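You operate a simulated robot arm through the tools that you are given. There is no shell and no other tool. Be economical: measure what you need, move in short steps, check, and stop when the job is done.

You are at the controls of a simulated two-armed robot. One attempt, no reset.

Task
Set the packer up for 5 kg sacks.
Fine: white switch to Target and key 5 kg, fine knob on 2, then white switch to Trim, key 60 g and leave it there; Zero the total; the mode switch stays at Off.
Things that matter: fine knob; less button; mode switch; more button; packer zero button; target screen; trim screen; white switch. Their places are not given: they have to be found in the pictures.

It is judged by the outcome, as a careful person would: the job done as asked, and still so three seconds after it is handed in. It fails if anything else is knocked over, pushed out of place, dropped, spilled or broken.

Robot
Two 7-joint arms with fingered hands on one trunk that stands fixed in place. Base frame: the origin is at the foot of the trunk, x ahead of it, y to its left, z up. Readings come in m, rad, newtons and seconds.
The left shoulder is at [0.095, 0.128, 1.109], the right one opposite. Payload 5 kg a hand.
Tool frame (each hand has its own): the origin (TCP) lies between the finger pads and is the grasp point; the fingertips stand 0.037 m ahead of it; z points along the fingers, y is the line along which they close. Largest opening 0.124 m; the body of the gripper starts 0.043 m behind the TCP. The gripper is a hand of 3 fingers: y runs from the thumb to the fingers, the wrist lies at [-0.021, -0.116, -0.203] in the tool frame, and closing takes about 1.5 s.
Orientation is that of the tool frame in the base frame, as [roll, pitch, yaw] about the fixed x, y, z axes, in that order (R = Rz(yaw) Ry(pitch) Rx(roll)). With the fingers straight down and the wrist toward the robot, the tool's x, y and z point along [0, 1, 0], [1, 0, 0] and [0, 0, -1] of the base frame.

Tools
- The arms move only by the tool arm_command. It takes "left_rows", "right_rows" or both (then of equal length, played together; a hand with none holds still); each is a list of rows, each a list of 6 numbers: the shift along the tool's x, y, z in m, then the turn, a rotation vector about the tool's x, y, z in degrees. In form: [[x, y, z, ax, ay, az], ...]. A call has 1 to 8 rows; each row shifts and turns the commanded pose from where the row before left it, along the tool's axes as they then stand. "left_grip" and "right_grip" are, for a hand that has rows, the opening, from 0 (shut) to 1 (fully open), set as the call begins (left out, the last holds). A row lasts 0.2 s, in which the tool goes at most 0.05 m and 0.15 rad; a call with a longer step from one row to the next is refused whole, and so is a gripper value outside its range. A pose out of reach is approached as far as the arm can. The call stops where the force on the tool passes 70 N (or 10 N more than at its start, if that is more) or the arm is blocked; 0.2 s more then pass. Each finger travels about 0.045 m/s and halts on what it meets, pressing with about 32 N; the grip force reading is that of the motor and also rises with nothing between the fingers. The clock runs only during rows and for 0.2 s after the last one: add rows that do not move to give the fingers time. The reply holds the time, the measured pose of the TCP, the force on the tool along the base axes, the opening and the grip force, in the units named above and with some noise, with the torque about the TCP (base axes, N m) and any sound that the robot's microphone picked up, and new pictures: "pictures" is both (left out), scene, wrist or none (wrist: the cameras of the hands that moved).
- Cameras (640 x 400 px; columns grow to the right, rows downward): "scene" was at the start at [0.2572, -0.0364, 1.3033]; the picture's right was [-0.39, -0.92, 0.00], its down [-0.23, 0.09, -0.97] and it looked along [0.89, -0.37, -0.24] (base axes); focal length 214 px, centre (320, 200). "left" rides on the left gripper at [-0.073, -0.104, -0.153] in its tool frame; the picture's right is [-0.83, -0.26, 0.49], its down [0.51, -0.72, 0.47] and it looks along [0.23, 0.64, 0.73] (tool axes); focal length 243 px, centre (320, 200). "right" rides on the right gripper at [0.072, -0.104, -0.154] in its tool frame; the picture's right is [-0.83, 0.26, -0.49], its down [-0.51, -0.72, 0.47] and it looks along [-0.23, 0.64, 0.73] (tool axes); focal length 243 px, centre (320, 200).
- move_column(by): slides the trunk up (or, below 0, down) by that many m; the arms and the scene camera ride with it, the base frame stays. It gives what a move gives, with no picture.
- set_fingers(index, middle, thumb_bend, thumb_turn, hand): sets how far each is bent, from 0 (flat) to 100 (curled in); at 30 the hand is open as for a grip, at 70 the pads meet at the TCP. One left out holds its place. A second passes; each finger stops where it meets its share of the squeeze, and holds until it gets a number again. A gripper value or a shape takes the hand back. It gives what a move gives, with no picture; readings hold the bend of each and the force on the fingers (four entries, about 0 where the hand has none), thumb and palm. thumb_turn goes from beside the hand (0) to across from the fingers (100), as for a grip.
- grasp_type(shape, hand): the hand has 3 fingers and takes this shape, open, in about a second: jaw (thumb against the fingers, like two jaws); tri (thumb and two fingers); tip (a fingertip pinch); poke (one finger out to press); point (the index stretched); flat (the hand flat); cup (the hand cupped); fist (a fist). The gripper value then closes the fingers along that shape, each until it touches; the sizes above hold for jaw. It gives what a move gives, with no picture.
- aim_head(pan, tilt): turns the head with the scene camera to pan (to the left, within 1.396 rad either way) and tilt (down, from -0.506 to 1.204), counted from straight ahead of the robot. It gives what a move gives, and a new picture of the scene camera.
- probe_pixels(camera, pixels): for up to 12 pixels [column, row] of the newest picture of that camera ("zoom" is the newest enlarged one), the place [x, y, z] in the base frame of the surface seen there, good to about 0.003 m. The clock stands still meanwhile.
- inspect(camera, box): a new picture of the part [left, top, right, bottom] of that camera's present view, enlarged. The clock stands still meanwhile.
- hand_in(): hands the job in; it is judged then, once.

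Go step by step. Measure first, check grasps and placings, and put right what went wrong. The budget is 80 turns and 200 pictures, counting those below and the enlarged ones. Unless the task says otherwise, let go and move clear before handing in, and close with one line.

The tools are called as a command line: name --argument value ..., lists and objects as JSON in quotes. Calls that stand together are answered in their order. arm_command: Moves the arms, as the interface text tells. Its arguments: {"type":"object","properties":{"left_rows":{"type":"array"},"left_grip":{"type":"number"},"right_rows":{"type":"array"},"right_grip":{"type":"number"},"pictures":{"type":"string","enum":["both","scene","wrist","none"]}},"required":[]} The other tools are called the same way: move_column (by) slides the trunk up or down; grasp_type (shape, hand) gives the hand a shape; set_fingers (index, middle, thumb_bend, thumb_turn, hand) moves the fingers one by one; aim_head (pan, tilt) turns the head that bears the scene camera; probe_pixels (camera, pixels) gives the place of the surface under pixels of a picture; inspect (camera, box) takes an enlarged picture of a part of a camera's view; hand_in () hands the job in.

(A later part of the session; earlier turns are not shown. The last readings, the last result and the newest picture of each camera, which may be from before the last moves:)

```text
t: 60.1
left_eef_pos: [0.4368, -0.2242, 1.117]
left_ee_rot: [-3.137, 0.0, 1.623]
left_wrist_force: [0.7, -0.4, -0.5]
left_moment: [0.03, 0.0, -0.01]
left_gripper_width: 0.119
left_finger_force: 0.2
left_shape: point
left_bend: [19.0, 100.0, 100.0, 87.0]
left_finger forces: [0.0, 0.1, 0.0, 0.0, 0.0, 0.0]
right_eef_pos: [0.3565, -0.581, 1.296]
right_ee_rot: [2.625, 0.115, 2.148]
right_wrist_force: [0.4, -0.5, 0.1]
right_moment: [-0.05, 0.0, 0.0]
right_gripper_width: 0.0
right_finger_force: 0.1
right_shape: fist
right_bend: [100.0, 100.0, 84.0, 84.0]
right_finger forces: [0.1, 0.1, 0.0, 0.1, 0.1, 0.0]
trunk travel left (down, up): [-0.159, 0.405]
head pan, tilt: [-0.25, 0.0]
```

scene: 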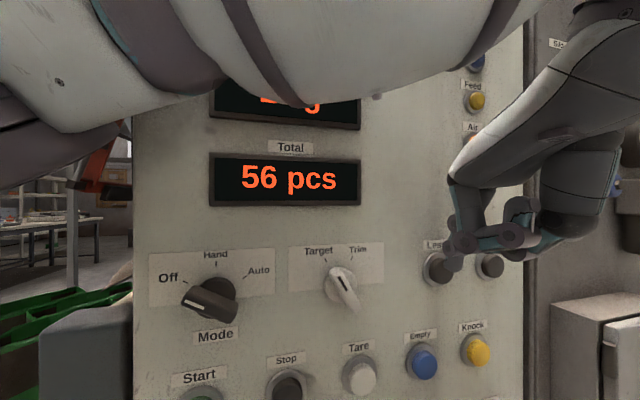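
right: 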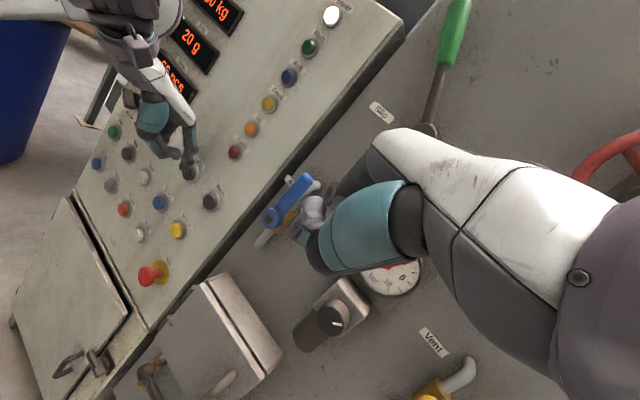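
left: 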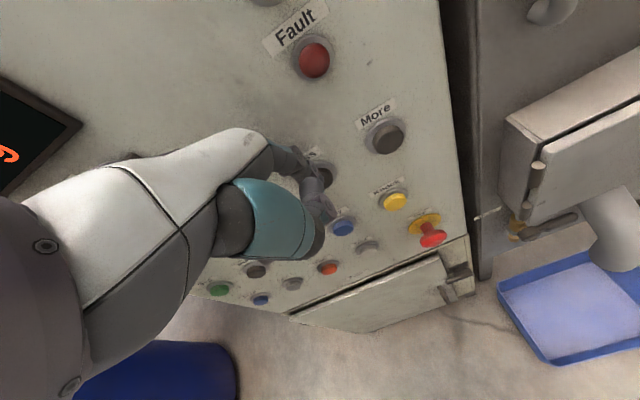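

Nearly; a bit more tilt and yaw.

arm_command --right_rows '[[0, 0, 0, -8, 0, 0], [0, 0, 0, -8, 0, 0], [0, 0, 0, 0, 0, 8], [0, 0, 0, 0, 0, 8]]' --pictures "wrist"

inspect --camera "right" --box '[0, 0, 320, 200]'

```text
t: 61.1
left_eef_pos: [0.4363, -0.2253, 1.1179]
left_ee_rot: [-3.135, 0.001, 1.625]
left_wrist_force: [0.4, -0.3, 0.1]
left_moment: [0.0, 0.0, 0.0]
left_gripper_width: 0.1193
left_finger_force: 0.0
left_shape: point
left_bend: [19.0, 100.0, 100.0, 87.0]
left_finger forces: [0.1, 0.0, 0.0, 0.1, 0.0, 0.0]
right_eef_pos: [0.3563, -0.5797, 1.2951]
right_ee_rot: [2.339, -0.089, 1.954]
right_wrist_force: [0.4, 0.3, 0.1]
right_moment: [-0.03, -0.01, 0.0]
right_gripper_width: 0.0
right_finger_force: 0.1
right_shape: fist
right_bend: [100.0, 100.0, 84.0, 84.0]
right_finger forces: [0.0, 0.1, 0.0, 0.1, 0.1, 0.0]
trunk travel left (down, up): [-0.159, 0.405]
head pan, tilt: [-0.25, 0.0]
```

right: 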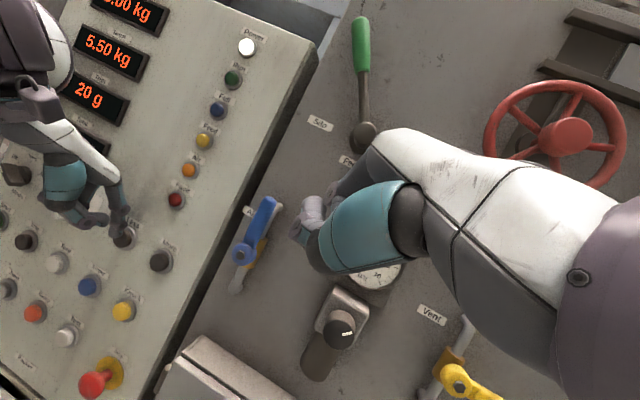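

```text
2.00 times, centred on (160, 100) of right
```

zoom: 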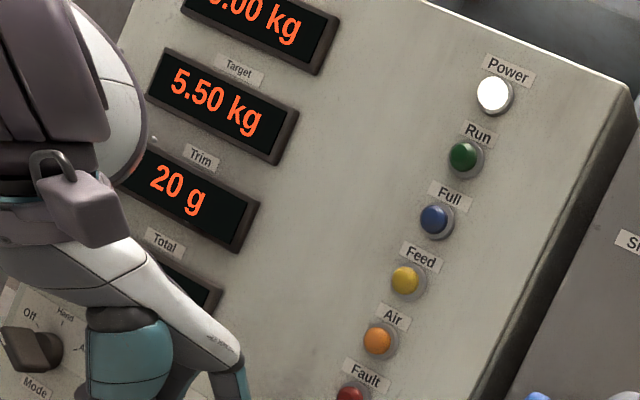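

Target is 5.50 kg after one press, and the right camera now reads both screens. One more press.

arm_command --left_rows '[[0, 0.008, 0, 0, 0, 0], [0, 0.008, 0, 0, 0, 0], [0, 0, 0, 0, 0, 0], [0, -0.016, 0, 0, 0, 0], [0, 0, 0, 0, 0, 0]]' --pictures "none"

inspect --camera "right" --box '[0, 0, 320, 200]'

```text
t: 62.3
left_eef_pos: [0.4349, -0.2256, 1.1173]
left_ee_rot: [-3.134, 0.0, 1.625]
left_wrist_force: [-0.2, 0.1, -0.3]
left_moment: [0.0, -0.02, 0.02]
left_gripper_width: 0.119
left_finger_force: 0.1
left_shape: point
left_bend: [19.0, 100.0, 100.0, 87.0]
left_finger forces: [0.0, 0.0, 0.1, 0.0, 0.1, 0.1]
right_eef_pos: [0.3561, -0.5804, 1.2961]
right_ee_rot: [2.343, -0.088, 1.953]
right_wrist_force: [-0.3, 1.1, -1.1]
right_moment: [-0.03, -0.01, -0.05]
right_gripper_width: 0.0
right_finger_force: 0.2
right_shape: fist
right_bend: [100.0, 100.0, 84.0, 84.0]
right_finger forces: [0.0, 0.1, 0.0, 0.0, 0.0, 0.0]
trunk travel left (down, up): [-0.159, 0.405]
head pan, tilt: [-0.25, 0.0]
heard: click
```

```text
2.00 times, centred on (160, 100) of right
```

zoom: 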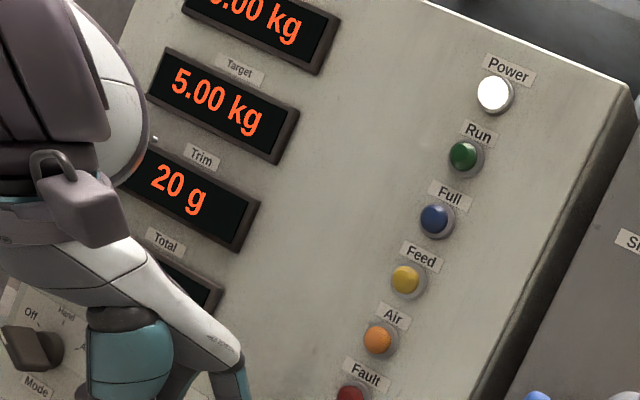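

Target is 5.00 kg. Next the fine knob: look at the dial closely.

aim_head --pan -1.05 --tilt 0.35

inspect --camera "scene" --box '[260, 150, 420, 250]'

```text
t: 63.4
left_eef_pos: [0.4359, -0.2245, 1.1182]
left_ee_rot: [-3.135, 0.001, 1.626]
left_wrist_force: [0.3, 0.0, -0.8]
left_moment: [-0.03, -0.01, 0.03]
left_gripper_width: 0.1189
left_finger_force: 0.0
left_shape: point
left_bend: [19.0, 100.0, 100.0, 87.0]
left_finger forces: [0.1, 0.0, 0.0, 0.0, 0.0, 0.0]
right_eef_pos: [0.3566, -0.5801, 1.295]
right_ee_rot: [2.34, -0.088, 1.954]
right_wrist_force: [0.6, 0.0, -0.3]
right_moment: [-0.02, 0.0, -0.01]
right_gripper_width: 0.0003
right_finger_force: 0.2
right_shape: fist
right_bend: [100.0, 100.0, 84.0, 84.0]
right_finger forces: [0.1, 0.0, 0.0, 0.0, 0.0, 0.1]
trunk travel left (down, up): [-0.159, 0.405]
head pan, tilt: [-1.051, 0.351]
```

scene: 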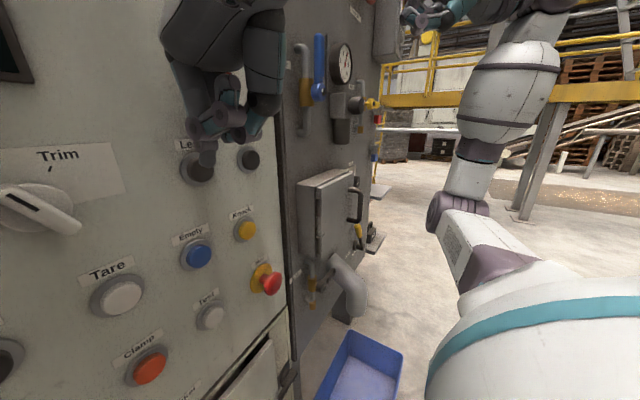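

```text
4.00 times, centred on (340, 200) of scene
```

zoom: 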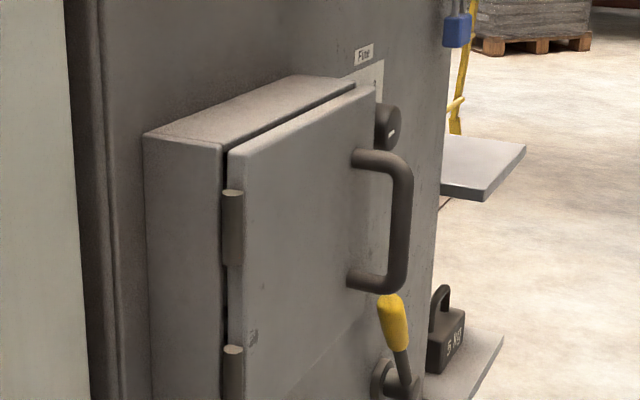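

The scene camera can't see the dial face; I'll bring the right hand in front of it and use its wrist camera, with jaw shape.

arm_command --right_rows '[[-0.034, -0.028, 0.0097, 0, 0, 0], [-0.034, -0.028, 0.0097, 0, 0, 0], [-0.034, -0.028, 0.0097, 0, 0, 0], [-0.034, -0.028, 0.0097, 0, 0, 0], [-0.034, -0.028, 0.0097, 0, 0, 0], [0, 0, 0, -0.6, -5.3, 5.1], [0, 0, 0, -0.6, -5.3, 5.1], [0, 0, 0, -0.6, -5.3, 5.1]]' --pictures "wrist"

```text
t: 65.2
left_eef_pos: [0.4362, -0.2234, 1.1172]
left_ee_rot: [-3.136, 0.002, 1.626]
left_wrist_force: [-0.6, 0.3, 0.9]
left_moment: [-0.03, 0.04, 0.04]
left_gripper_width: 0.1192
left_finger_force: 0.2
left_shape: point
left_bend: [19.0, 100.0, 100.0, 87.0]
left_finger forces: [0.1, 0.1, 0.0, 0.1, 0.1, 0.1]
right_eef_pos: [0.3568, -0.7484, 1.1458]
right_ee_rot: [2.345, -0.084, 1.567]
right_wrist_force: [0.1, 0.5, -0.1]
right_moment: [0.01, 0.02, 0.0]
right_gripper_width: 0.0002
right_finger_force: 0.1
right_shape: fist
right_bend: [100.0, 100.0, 84.0, 84.0]
right_finger forces: [0.0, 0.0, 0.1, 0.0, 0.0, 0.0]
trunk travel left (down, up): [-0.159, 0.405]
head pan, tilt: [-1.051, 0.351]
```

right: 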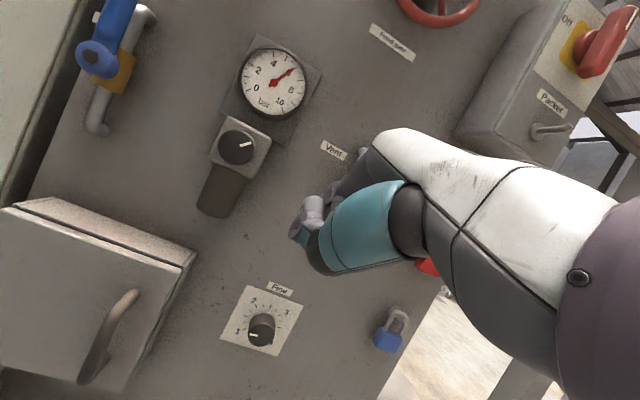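

Excellent: the dial "Fine" with 1, 2, 3 is seen at (262,325). Zoom in.

inspect --camera "right" --box '[214, 275, 310, 335]'

probe_pixels --camera "right" --pixels '[[262, 328], [262, 316], [240, 331], [275, 335], [285, 335], [225, 315], [185, 262], [122, 320], [300, 305], [250, 290]]'

```text
6.67 times, centred on (262, 305) of right
```

zoom: 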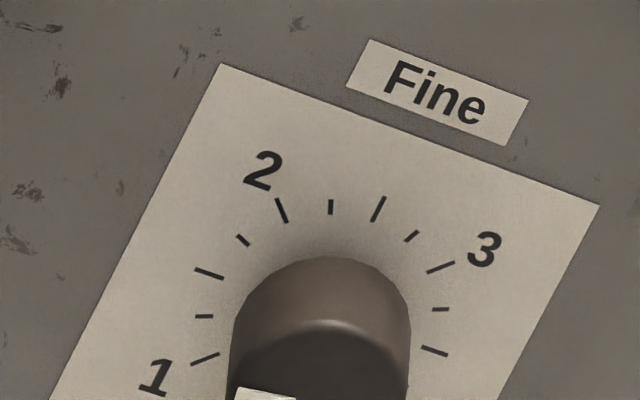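

```text
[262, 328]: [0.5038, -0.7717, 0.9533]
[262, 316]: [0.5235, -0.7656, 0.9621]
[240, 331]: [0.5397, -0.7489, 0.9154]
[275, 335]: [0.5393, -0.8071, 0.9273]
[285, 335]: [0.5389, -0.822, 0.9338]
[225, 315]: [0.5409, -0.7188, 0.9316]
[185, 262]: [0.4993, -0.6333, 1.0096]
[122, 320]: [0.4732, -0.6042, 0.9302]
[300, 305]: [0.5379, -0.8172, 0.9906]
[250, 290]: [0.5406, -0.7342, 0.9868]
```

inspect --camera "right" --box '[214, 300, 310, 360]'

probe_pixels --camera "zoom" --pixels '[[320, 200], [265, 235], [320, 160], [370, 260], [283, 45], [440, 100], [205, 192], [300, 180], [200, 150], [190, 330], [590, 40], [220, 270]]'

```text
6.67 times, centred on (262, 330) of right
```

zoom: 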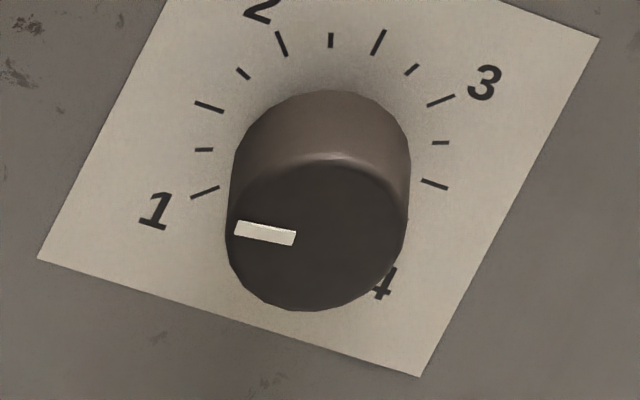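

```text
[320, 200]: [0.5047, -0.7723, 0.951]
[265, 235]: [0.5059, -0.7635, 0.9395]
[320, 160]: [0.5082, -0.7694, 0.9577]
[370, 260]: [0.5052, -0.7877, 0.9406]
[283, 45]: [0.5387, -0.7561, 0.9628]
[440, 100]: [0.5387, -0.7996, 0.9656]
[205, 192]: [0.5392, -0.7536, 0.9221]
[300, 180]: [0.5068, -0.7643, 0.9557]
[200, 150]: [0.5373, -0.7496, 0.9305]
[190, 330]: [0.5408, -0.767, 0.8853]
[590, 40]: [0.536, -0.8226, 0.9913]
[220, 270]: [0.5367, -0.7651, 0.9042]
```

Ticks give dial centre ≈[y -0.777, z 0.943], 1 at −120°, 2 at −40°, 3 at +40°; the pointer is at about 1, so it needs +80° clockwise. I'll take the jaw shape, and aim tool z forward with a −35° pre-roll.

grasp_type --hand "right" --shape "jaw"

arm_command --right_rows '[[0, 0, 0, -7.4, 0, 0], [0, 0, 0, -7.4, 0, 0], [0, 0, 0, -7.4, 0, 0], [0, 0, 0, -7.4, 0, 0], [0, 0, 0, -7.4, 0, 0], [0, 0, 0, -7.4, 0, 0]]' --right_grip 0.7 --pictures "none"

arm_command --right_rows '[[0, -0.04, 0, 0, 0, -7], [0, -0.04, 0, 0, 0, -7], [0, -0.04, 0, 0, 0, -7], [0, -0.02, 0, 0, 0, -7]]' --pictures "both"

```text
t: 66.1
left_eef_pos: [0.436, -0.2236, 1.1166]
left_ee_rot: [-3.134, -0.001, 1.626]
left_wrist_force: [-0.8, -0.5, -0.3]
left_moment: [0.0, -0.01, 0.01]
left_gripper_width: 0.1188
left_finger_force: 0.1
left_shape: point
left_bend: [19.0, 100.0, 100.0, 87.0]
left_finger forces: [0.0, 0.0, 0.0, 0.1, 0.0, 0.0]
right_eef_pos: [0.3578, -0.7497, 1.1469]
right_ee_rot: [2.344, -0.084, 1.567]
right_wrist_force: [-0.4, -0.3, -0.3]
right_moment: [-0.01, -0.01, 0.04]
right_gripper_width: 0.1238
right_finger_force: 0.0
right_shape: jaw
right_bend: [30.0, 30.0, 30.0, 97.0]
right_finger forces: [0.1, 0.1, 0.1, 0.0, 0.1, 0.1]
trunk travel left (down, up): [-0.159, 0.405]
head pan, tilt: [-1.051, 0.351]
```

```text
t: 67.5
left_eef_pos: [0.4358, -0.2251, 1.1168]
left_ee_rot: [-3.135, -0.001, 1.622]
left_wrist_force: [0.0, -0.2, 0.2]
left_moment: [-0.01, -0.01, -0.04]
left_gripper_width: 0.119
left_finger_force: 0.0
left_shape: point
left_bend: [19.0, 100.0, 100.0, 87.0]
left_finger forces: [0.0, 0.0, 0.0, 0.0, 0.0, 0.0]
right_eef_pos: [0.3585, -0.7494, 1.1479]
right_ee_rot: [1.568, -0.086, 1.564]
right_wrist_force: [0.0, -0.1, 0.5]
right_moment: [-0.01, 0.05, -0.03]
right_gripper_width: 0.0871
right_finger_force: 0.1
right_shape: jaw
right_bend: [27.0, 37.0, 58.0, 99.0]
right_finger forces: [0.0, 0.0, 0.1, 0.1, 0.0, 0.0]
trunk travel left (down, up): [-0.159, 0.405]
head pan, tilt: [-1.051, 0.351]
```

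```text
t: 68.5
left_eef_pos: [0.4356, -0.2249, 1.1178]
left_ee_rot: [-3.136, -0.001, 1.627]
left_wrist_force: [-0.5, -0.1, 1.1]
left_moment: [0.01, -0.03, -0.01]
left_gripper_width: 0.1187
left_finger_force: 0.1
left_shape: point
left_bend: [19.0, 100.0, 100.0, 87.0]
left_finger forces: [0.1, 0.0, 0.0, 0.1, 0.1, 0.0]
right_eef_pos: [0.3576, -0.7613, 1.0086]
right_ee_rot: [1.567, 0.407, 1.564]
right_wrist_force: [0.1, -0.1, -0.8]
right_moment: [-0.01, 0.03, -0.03]
right_gripper_width: 0.0871
right_finger_force: 0.1
right_shape: jaw
right_bend: [27.0, 37.0, 58.0, 99.0]
right_finger forces: [0.1, 0.1, 0.0, 0.0, 0.0, 0.0]
trunk travel left (down, up): [-0.159, 0.405]
head pan, tilt: [-1.051, 0.351]
```

scene: 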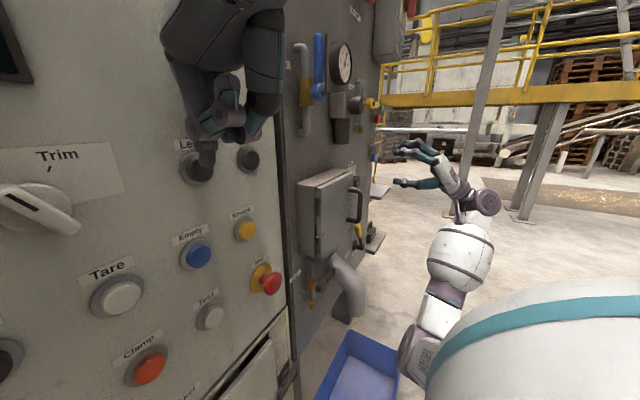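
right: 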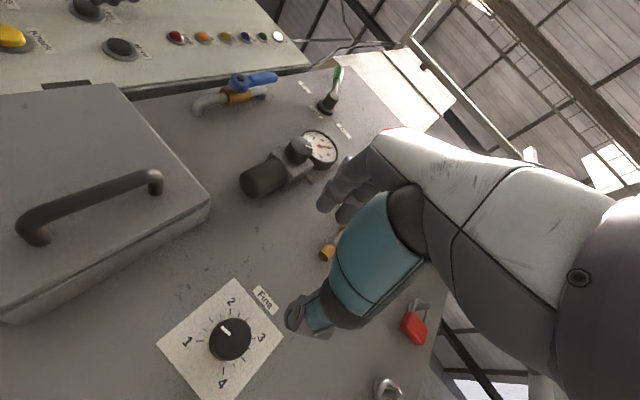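

The wrist camera now looks nearly straight at the dial at (230,338); zoom to read the pointer.

inspect --camera "right" --box '[150, 280, 310, 380]'

probe_pixels --camera "zoom" --pixels '[[320, 240], [285, 170], [320, 130], [160, 250], [430, 235], [300, 330], [290, 200], [380, 250], [260, 240]]'

```text
4.00 times, centred on (230, 330) of right
```

zoom: 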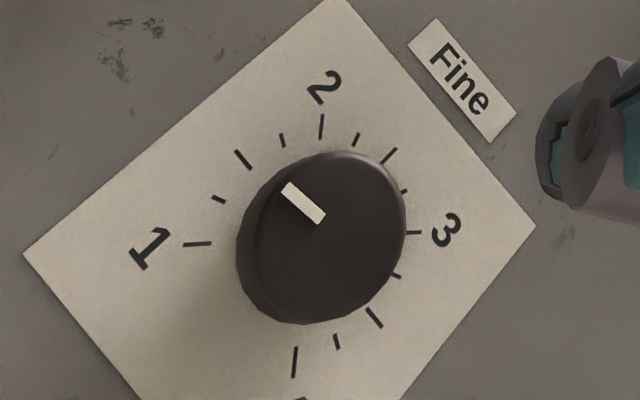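

```text
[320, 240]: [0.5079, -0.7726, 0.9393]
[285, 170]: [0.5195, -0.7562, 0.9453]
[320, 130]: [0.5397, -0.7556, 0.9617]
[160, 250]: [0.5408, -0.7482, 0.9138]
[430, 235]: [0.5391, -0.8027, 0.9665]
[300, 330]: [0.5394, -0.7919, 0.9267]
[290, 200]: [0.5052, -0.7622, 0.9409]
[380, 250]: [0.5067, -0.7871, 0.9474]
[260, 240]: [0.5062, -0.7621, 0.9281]
```

inspect --camera "right" --box '[190, 305, 270, 355]'

probe_pixels --camera "zoom" --pixels '[[250, 105], [305, 165], [330, 195], [320, 100], [440, 150], [400, 320], [200, 300], [200, 180]]'

```text
8.00 times, centred on (230, 330) of right
```

zoom: 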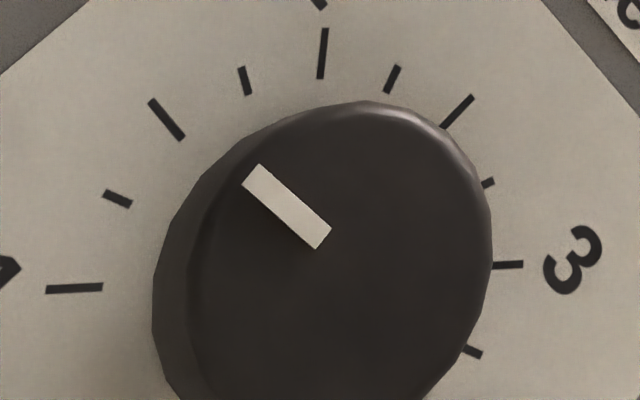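

```text
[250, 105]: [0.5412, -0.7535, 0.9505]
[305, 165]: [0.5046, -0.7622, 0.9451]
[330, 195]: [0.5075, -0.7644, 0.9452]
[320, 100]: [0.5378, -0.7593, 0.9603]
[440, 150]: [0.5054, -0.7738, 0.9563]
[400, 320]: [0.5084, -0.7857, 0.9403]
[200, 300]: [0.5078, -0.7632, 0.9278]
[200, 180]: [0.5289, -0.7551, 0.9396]
```

By comparing the mark with parallel ticks, it is at ~1.4, so a turn of about +46° clockwise is needed. Align laterally with the knob first.

arm_command --right_rows '[[0.0057, -0.033, 0, 0, 0, 0], [0.0057, -0.033, 0, 0, 0, 0], [0, 0, 0.04, 0, 0, 0], [0, 0, 0, 0, 0, 0]]' --pictures "both"

inspect --camera "scene" --box '[300, 120, 460, 220]'

```text
t: 69.5
left_eef_pos: [0.4352, -0.2261, 1.118]
left_ee_rot: [-3.134, -0.002, 1.625]
left_wrist_force: [0.1, -0.2, -0.2]
left_moment: [0.0, -0.02, 0.03]
left_gripper_width: 0.1189
left_finger_force: 0.0
left_shape: point
left_bend: [19.0, 100.0, 100.0, 87.0]
left_finger forces: [0.1, 0.0, 0.0, 0.1, 0.0, 0.0]
right_eef_pos: [0.3997, -0.7743, 0.9432]
right_ee_rot: [1.569, 0.405, 1.566]
right_wrist_force: [0.2, 1.3, -0.7]
right_moment: [-0.01, 0.02, -0.01]
right_gripper_width: 0.087
right_finger_force: 0.0
right_shape: jaw
right_bend: [27.0, 37.0, 58.0, 99.0]
right_finger forces: [0.1, 0.1, 0.0, 0.1, 0.0, 0.0]
trunk travel left (down, up): [-0.159, 0.405]
head pan, tilt: [-1.051, 0.351]
```

scene: 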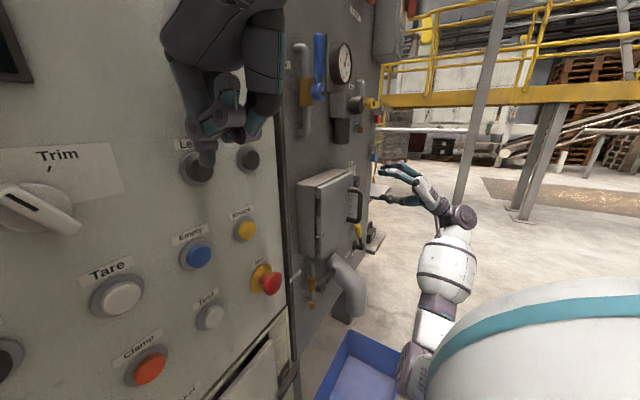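
right: 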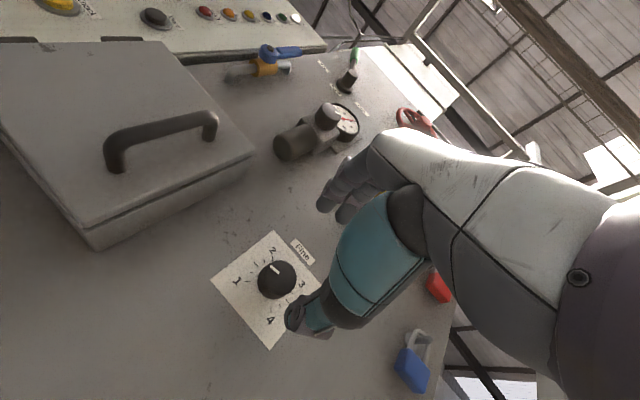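

```text
4.00 times, centred on (380, 170) of scene
```

zoom: 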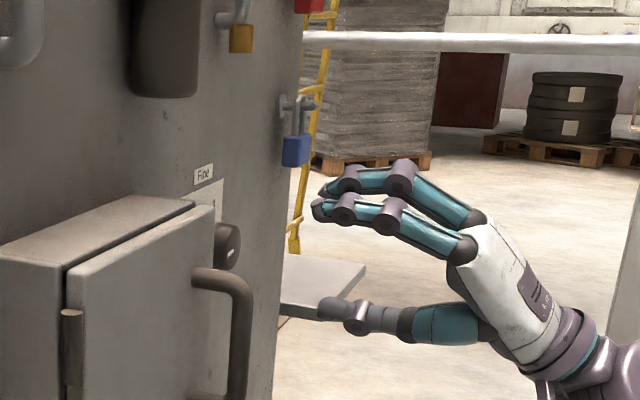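

Clear path. Move forward to bring the pads around the knob.

arm_command --right_rows '[[-0.001, 0, 0.035, 0, 0, 0], [-0.001, 0, 0.035, 0, 0, 0], [0, 0, 0.022, 0, 0, 0], [0, 0, 0, 0, 0, 0]]' --pictures "both"

inspect --camera "right" --box '[240, 140, 480, 290]'

inspect --camera "scene" --box '[300, 140, 428, 220]'

```text
t: 70.5
left_eef_pos: [0.4357, -0.2247, 1.1179]
left_ee_rot: [-3.137, 0.0, 1.625]
left_wrist_force: [1.1, 0.3, 0.1]
left_moment: [0.05, -0.03, 0.0]
left_gripper_width: 0.1189
left_finger_force: 0.0
left_shape: point
left_bend: [19.0, 100.0, 100.0, 87.0]
left_finger forces: [0.1, 0.1, 0.0, 0.1, 0.0, 0.1]
right_eef_pos: [0.4899, -0.7784, 0.9436]
right_ee_rot: [1.568, 0.403, 1.566]
right_wrist_force: [-1.0, 0.7, 0.1]
right_moment: [0.03, -0.02, 0.02]
right_gripper_width: 0.0871
right_finger_force: 0.0
right_shape: jaw
right_bend: [27.0, 37.0, 58.0, 99.0]
right_finger forces: [0.0, 0.0, 0.0, 0.0, 0.1, 0.1]
trunk travel left (down, up): [-0.159, 0.405]
head pan, tilt: [-1.051, 0.351]
```

scene: 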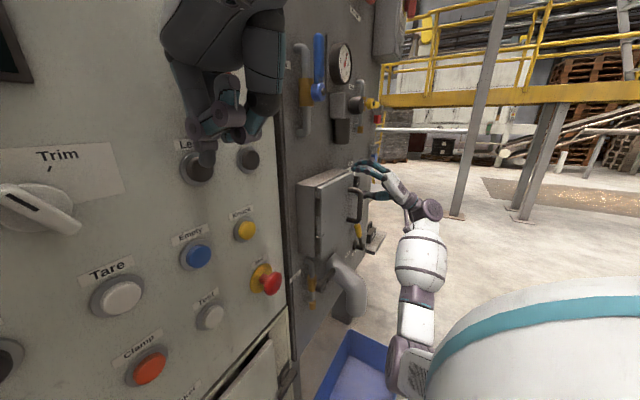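
right: 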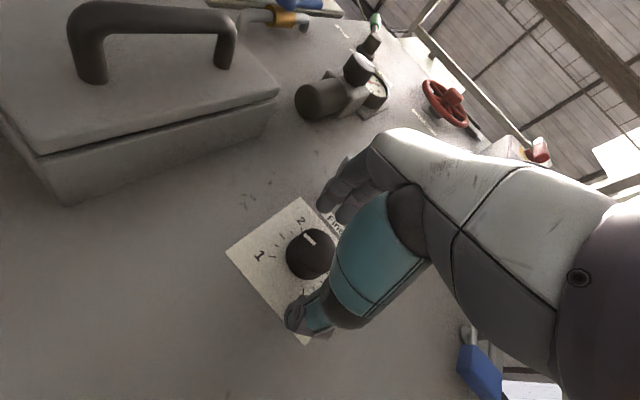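

```text
2.67 times, centred on (360, 215) of right
```

zoom: 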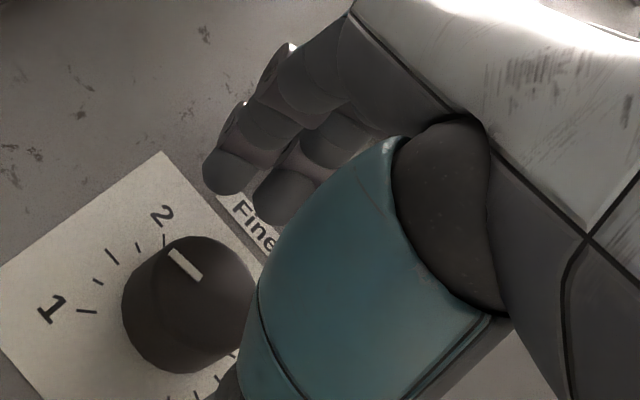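

```text
5.00 times, centred on (364, 180) of scene
```

zoom: 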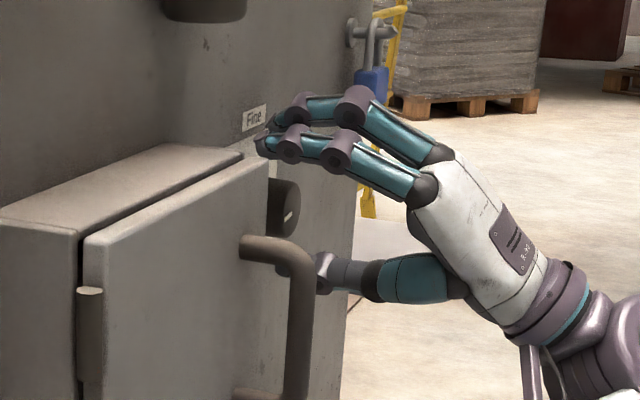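

Knob sits between the finger pair and the thumb. Close on it.

arm_command --right_rows '[[0, 0, 0, 0, 0, 0], [0, 0, 0, 0, 0, 0], [0, 0, 0, 0, 0, 0], [0, 0, 0, 0, 0, 0], [0, 0, 0, 0, 0, 0], [0, 0, 0, 0, 0, 0], [0, 0, 0, 0, 0, 0]]' --right_grip 0.1 --pictures "wrist"

inspect --camera "right" --box '[240, 140, 480, 290]'

```text
t: 72.1
left_eef_pos: [0.4358, -0.2253, 1.1162]
left_ee_rot: [-3.135, 0.0, 1.624]
left_wrist_force: [-0.5, -0.7, 0.0]
left_moment: [0.01, 0.0, 0.01]
left_gripper_width: 0.119
left_finger_force: 0.1
left_shape: point
left_bend: [19.0, 100.0, 100.0, 87.0]
left_finger forces: [0.1, 0.0, 0.0, 0.0, 0.0, 0.0]
right_eef_pos: [0.4906, -0.7791, 0.9429]
right_ee_rot: [1.57, 0.405, 1.567]
right_wrist_force: [1.9, -1.6, -1.9]
right_moment: [-0.04, 0.05, -0.01]
right_gripper_width: 0.0292
right_finger_force: 32.0
right_shape: jaw
right_bend: [73.0, 63.0, 74.0, 100.0]
right_finger forces: [18.2, 7.9, 0.0, 0.0, 28.9, 0.0]
trunk travel left (down, up): [-0.159, 0.405]
head pan, tilt: [-1.051, 0.351]
```

right: 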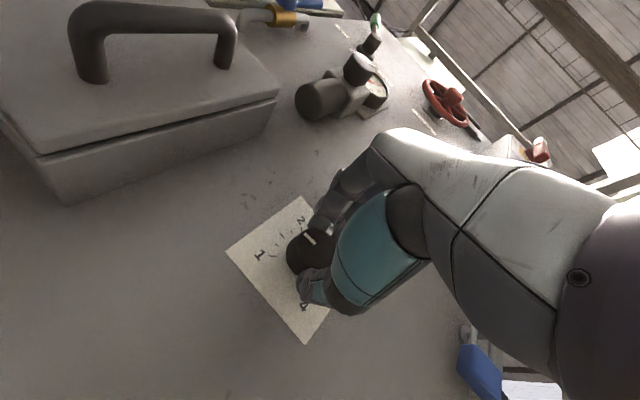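

```text
2.67 times, centred on (360, 215) of right
```

zoom: 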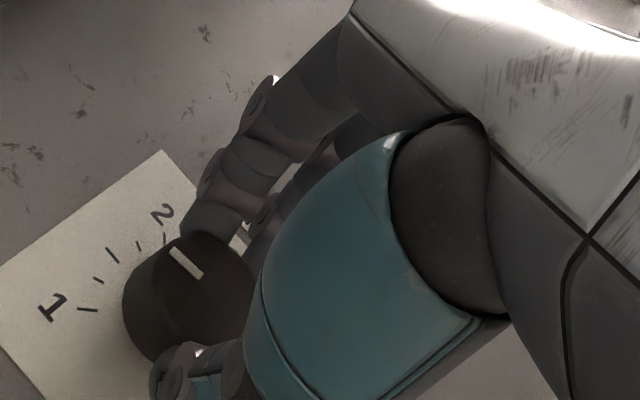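

Knob gripped (thumb 29 N, fingers 18/8 N). Turn +46° about tool z.

arm_command --right_rows '[[0, 0, 0, 0, 0, 7.7], [0, 0, 0, 0, 0, 7.7], [0, 0, 0, 0, 0, 7.7], [0, 0, 0, 0, 0, 7.7], [0, 0, 0, 0, 0, 7.7], [0, 0, 0, 0, 0, 7.7], [0, 0, 0, 0, 0, 0]]' --pictures "wrist"

inspect --camera "right" --box '[240, 180, 400, 280]'

```text
t: 73.7
left_eef_pos: [0.4356, -0.2259, 1.117]
left_ee_rot: [-3.136, 0.001, 1.623]
left_wrist_force: [0.4, 0.0, 1.1]
left_moment: [0.0, 0.04, 0.03]
left_gripper_width: 0.1191
left_finger_force: 0.1
left_shape: point
left_bend: [19.0, 100.0, 100.0, 87.0]
left_finger forces: [0.0, 0.1, 0.0, 0.1, 0.1, 0.0]
right_eef_pos: [0.4896, -0.7785, 0.9429]
right_ee_rot: [1.569, -0.405, 1.568]
right_wrist_force: [-7.0, 1.0, -15.7]
right_moment: [-0.04, 0.57, 0.12]
right_gripper_width: 0.0294
right_finger_force: 31.9
right_shape: jaw
right_bend: [74.0, 64.0, 73.0, 100.0]
right_finger forces: [16.0, 10.3, 0.0, 0.0, 37.9, 0.0]
trunk travel left (down, up): [-0.159, 0.405]
head pan, tilt: [-1.051, 0.351]
```

right: 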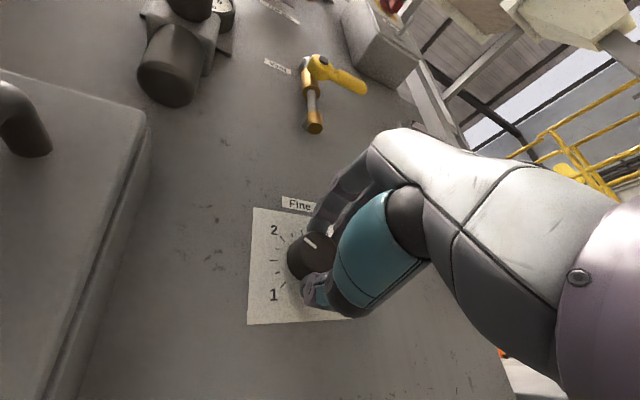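

```text
4.00 times, centred on (320, 230) of right
```

zoom: 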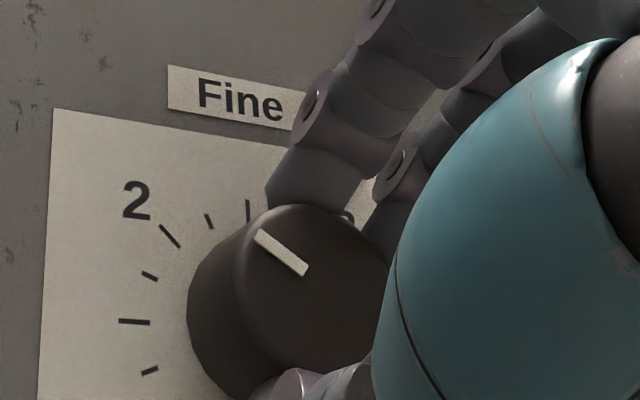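

Mark is about 1.9 now (tick 2 slope 46°, mark 40°). Add ~6°, then release and check.

arm_command --right_rows '[[0, 0, 0, 0, 0, 6], [0, 0, 0, 0, 0, 0]]' --pictures "none"

arm_command --right_rows '[[0, 0, 0, 0, 0, 0], [0, 0, 0, 0, 0, 0], [0, 0, 0, 0, 0, 0], [0, 0, 0, 0, 0, 0], [0, 0, 0, 0, 0, 0], [0, 0, -0.04, 0, 0, 0], [0, 0, -0.04, 0, 0, 0]]' --right_grip 0.7 --pictures "wrist"

inspect --camera "right" --box '[220, 220, 316, 280]'

```text
t: 74.3
left_eef_pos: [0.4347, -0.2258, 1.1175]
left_ee_rot: [-3.137, 0.0, 1.624]
left_wrist_force: [0.3, -0.7, 0.1]
left_moment: [0.02, -0.02, -0.01]
left_gripper_width: 0.1191
left_finger_force: 0.1
left_shape: point
left_bend: [19.0, 100.0, 100.0, 87.0]
left_finger forces: [0.0, 0.1, 0.1, 0.0, 0.1, 0.0]
right_eef_pos: [0.4904, -0.7788, 0.9423]
right_ee_rot: [1.57, -0.509, 1.567]
right_wrist_force: [-5.0, 0.7, -15.5]
right_moment: [-0.07, 0.57, 0.12]
right_gripper_width: 0.0294
right_finger_force: 31.7
right_shape: jaw
right_bend: [74.0, 64.0, 73.0, 100.0]
right_finger forces: [15.4, 10.5, 0.1, 0.1, 37.9, 0.0]
trunk travel left (down, up): [-0.159, 0.405]
head pan, tilt: [-1.051, 0.351]
```

```text
t: 75.9
left_eef_pos: [0.4345, -0.224, 1.118]
left_ee_rot: [-3.138, 0.001, 1.625]
left_wrist_force: [-0.1, -0.1, -0.1]
left_moment: [0.0, -0.04, -0.02]
left_gripper_width: 0.1192
left_finger_force: 0.0
left_shape: point
left_bend: [19.0, 100.0, 100.0, 87.0]
left_finger forces: [0.0, 0.0, 0.0, 0.1, 0.0, 0.0]
right_eef_pos: [0.4092, -0.7772, 0.9464]
right_ee_rot: [1.568, -0.506, 1.569]
right_wrist_force: [0.0, 0.3, 0.2]
right_moment: [0.02, 0.03, 0.02]
right_gripper_width: 0.0865
right_finger_force: 0.0
right_shape: jaw
right_bend: [27.0, 37.0, 59.0, 99.0]
right_finger forces: [0.1, 0.1, 0.0, 0.0, 0.1, 0.0]
trunk travel left (down, up): [-0.159, 0.405]
head pan, tilt: [-1.051, 0.351]
```

right: 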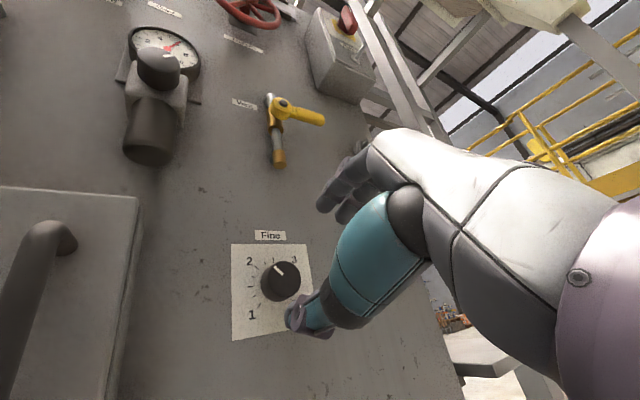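

```text
6.67 times, centred on (268, 250) of right
```

zoom: 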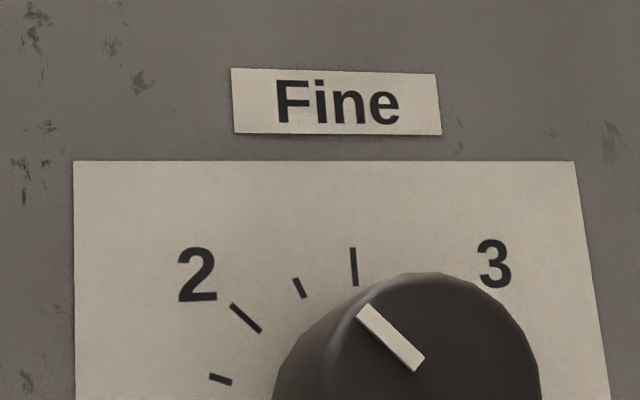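

Mark slope (~42°) matches tick 2's slope (~42°). One more centred look to confirm.

inspect --camera "right" --box '[225, 240, 321, 300]'

inspect --camera "right" --box '[240, 250, 304, 290]'

```text
6.67 times, centred on (273, 270) of right
```

zoom: 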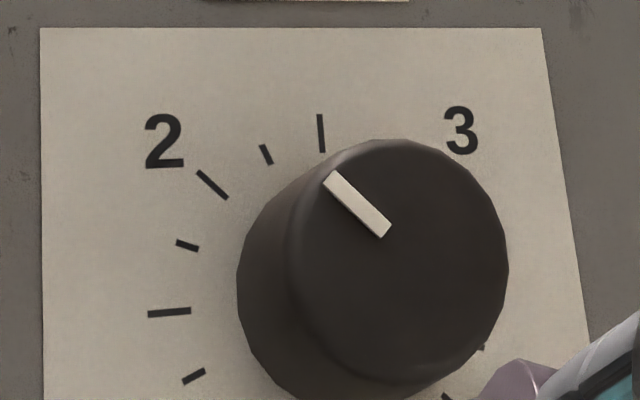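

```text
10.00 times, centred on (272, 270) of right
```

zoom: 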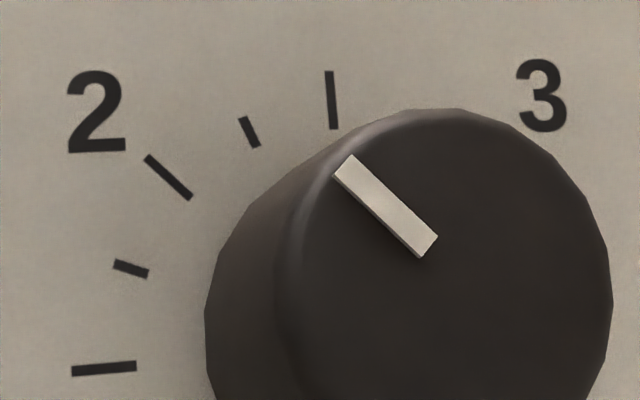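

The knob is exactly on 2. Now withdraw the right hand and return it to the screen-watching pose.

arm_command --right_rows '[[0, 0, -0.048, 0, 0, 0], [0, 0, 0, 0, 0, -7.5], [0, 0, 0, 0, 0, -7.5], [0, 0, 0, 0, 0, -7.5], [0, 0.045, 0, 0, 0, 0], [0, 0.045, 0, 0, 0, 0], [0, 0.045, 0, 0, 0, 0], [0, 0.045, 0, 0, 0, 0]]' --pictures "none"

arm_command --right_rows '[[0, 0.02, 0, 7.4, 0, 0], [0, 0, 0, 7.4, 0, 0], [0, 0, 0, 7.4, 0, 0], [0, 0, 0, 7.4, 0, 0], [0, 0, 0, 7.4, 0, 0], [0, 0, 0, 7.4, 0, 0], [0, 0, 0, 0.6, 5.3, -5.1], [0, 0, 0, 0.6, 5.3, -5.1]]' --pictures "none"

arm_command --right_rows '[[0, 0, 0, 0.6, 5.3, -5.1], [0.034, 0.028, -0.0097, 0, 0, 0], [0.034, 0.028, -0.0097, 0, 0, 0], [0.034, 0.028, -0.0097, 0, 0, 0], [0.034, 0.028, -0.0097, 0, 0, 0], [0.034, 0.0, 0, 0, 0, 0]]' --pictures "wrist"

aim_head --pan -0.2 --tilt 0.35

```text
t: 77.7
left_eef_pos: [0.4351, -0.2251, 1.1181]
left_ee_rot: [-3.136, 0.003, 1.624]
left_wrist_force: [-0.7, -0.2, 0.4]
left_moment: [0.01, 0.01, 0.03]
left_gripper_width: 0.1189
left_finger_force: 0.1
left_shape: point
left_bend: [19.0, 100.0, 100.0, 87.0]
left_finger forces: [0.1, 0.0, 0.0, 0.1, 0.0, 0.1]
right_eef_pos: [0.3614, -0.797, 1.1234]
right_ee_rot: [1.569, -0.117, 1.566]
right_wrist_force: [0.5, 0.6, 0.7]
right_moment: [0.01, 0.01, -0.02]
right_gripper_width: 0.0866
right_finger_force: 0.1
right_shape: jaw
right_bend: [27.0, 37.0, 59.0, 99.0]
right_finger forces: [0.0, 0.1, 0.1, 0.1, 0.0, 0.0]
trunk travel left (down, up): [-0.159, 0.405]
head pan, tilt: [-1.051, 0.351]
```

```text
t: 79.5
left_eef_pos: [0.4356, -0.2248, 1.1164]
left_ee_rot: [-3.137, 0.0, 1.624]
left_wrist_force: [0.8, 0.4, 0.5]
left_moment: [-0.01, -0.01, -0.02]
left_gripper_width: 0.1187
left_finger_force: 0.0
left_shape: point
left_bend: [19.0, 100.0, 100.0, 87.0]
left_finger forces: [0.1, 0.0, 0.0, 0.1, 0.0, 0.0]
right_eef_pos: [0.3604, -0.8003, 1.1425]
right_ee_rot: [2.334, -0.114, 1.826]
right_wrist_force: [0.0, 0.3, 0.2]
right_moment: [-0.02, 0.0, -0.02]
right_gripper_width: 0.0864
right_finger_force: 0.1
right_shape: jaw
right_bend: [27.0, 37.0, 59.0, 99.0]
right_finger forces: [0.0, 0.0, 0.1, 0.0, 0.1, 0.0]
trunk travel left (down, up): [-0.159, 0.405]
head pan, tilt: [-1.051, 0.351]
```

```text
t: 80.9
left_eef_pos: [0.4352, -0.2244, 1.1165]
left_ee_rot: [-3.135, 0.002, 1.623]
left_wrist_force: [0.1, -0.6, -0.1]
left_moment: [0.0, -0.01, 0.02]
left_gripper_width: 0.1188
left_finger_force: 0.0
left_shape: point
left_bend: [19.0, 100.0, 100.0, 87.0]
left_finger forces: [0.0, 0.0, 0.0, 0.0, 0.0, 0.0]
right_eef_pos: [0.3496, -0.6365, 1.2693]
right_ee_rot: [2.331, -0.116, 1.952]
right_wrist_force: [-0.2, 0.0, 1.3]
right_moment: [-0.04, -0.02, 0.0]
right_gripper_width: 0.0866
right_finger_force: 0.0
right_shape: jaw
right_bend: [27.0, 37.0, 59.0, 99.0]
right_finger forces: [0.0, 0.1, 0.1, 0.0, 0.0, 0.0]
trunk travel left (down, up): [-0.159, 0.405]
head pan, tilt: [-1.051, 0.351]
```

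right: 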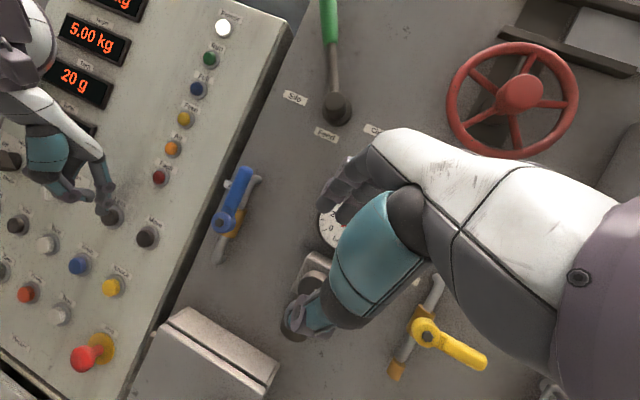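

```text
t: 82.1
left_eef_pos: [0.4357, -0.2255, 1.1173]
left_ee_rot: [-3.134, 0.0, 1.623]
left_wrist_force: [-0.2, 0.8, -0.2]
left_moment: [0.0, 0.0, -0.01]
left_gripper_width: 0.119
left_finger_force: 0.1
left_shape: point
left_bend: [19.0, 100.0, 100.0, 87.0]
left_finger forces: [0.0, 0.0, 0.0, 0.1, 0.1, 0.0]
right_eef_pos: [0.3494, -0.6374, 1.2684]
right_ee_rot: [2.332, -0.117, 1.958]
right_wrist_force: [-0.4, 0.0, -0.4]
right_moment: [0.05, -0.03, 0.0]
right_gripper_width: 0.0864
right_finger_force: 0.0
right_shape: jaw
right_bend: [27.0, 37.0, 59.0, 99.0]
right_finger forces: [0.0, 0.0, 0.1, 0.0, 0.0, 0.0]
trunk travel left (down, up): [-0.159, 0.405]
head pan, tilt: [-0.201, 0.351]
```

scene: 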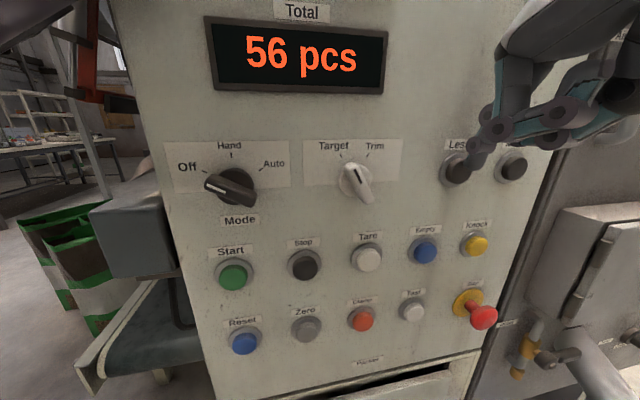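

Target still 5.00, switch at Target. Now place the left index left of the lever's top end to push it right (Trim).

arm_command --left_rows '[[0, -0.015, -0.035, 0, 0, 0], [0.044, 0, 0, 0, 0, 0], [0.044, 0, 0, 0, 0, 0], [0.044, 0, 0, 0, 0, 0], [0.044, 0, 0, 0, 0, 0], [0, 0.0, 0.028, 0, 0, 0]]' --pictures "scene"

inspect --camera "scene" --box '[260, 80, 420, 180]'

```text
t: 83.5
left_eef_pos: [0.416, -0.0506, 1.1204]
left_ee_rot: [-3.134, 0.0, 1.623]
left_wrist_force: [1.0, -1.0, -0.4]
left_moment: [0.06, 0.07, -0.02]
left_gripper_width: 0.1191
left_finger_force: 0.0
left_shape: point
left_bend: [19.0, 100.0, 100.0, 87.0]
left_finger forces: [0.0, 0.0, 0.0, 0.0, 0.0, 0.1]
left hand out of reach, approached as far as the arm can: row 1
right_eef_pos: [0.3507, -0.6389, 1.2669]
right_ee_rot: [2.332, -0.117, 1.954]
right_wrist_force: [0.3, -1.0, 0.0]
right_moment: [0.04, 0.01, 0.03]
right_gripper_width: 0.0864
right_finger_force: 0.1
right_shape: jaw
right_bend: [27.0, 37.0, 59.0, 99.0]
right_finger forces: [0.0, 0.0, 0.1, 0.0, 0.0, 0.0]
trunk travel left (down, up): [-0.159, 0.405]
head pan, tilt: [-0.201, 0.351]
```

scene: 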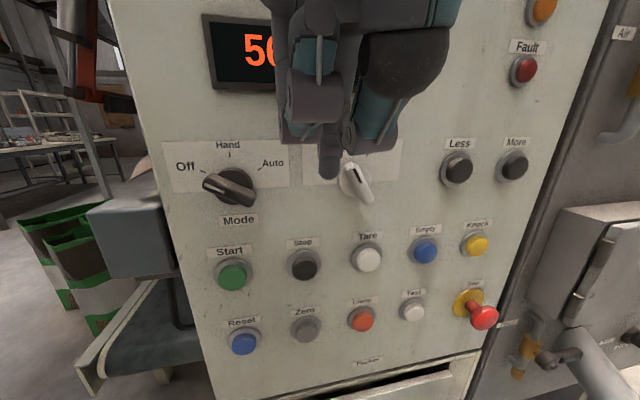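

```text
4.00 times, centred on (340, 130) of scene
```

zoom: 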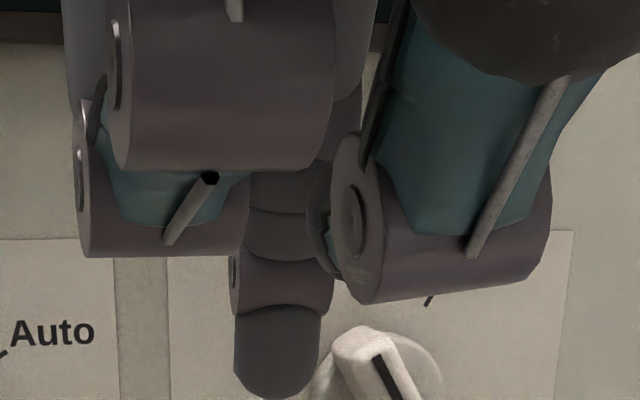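

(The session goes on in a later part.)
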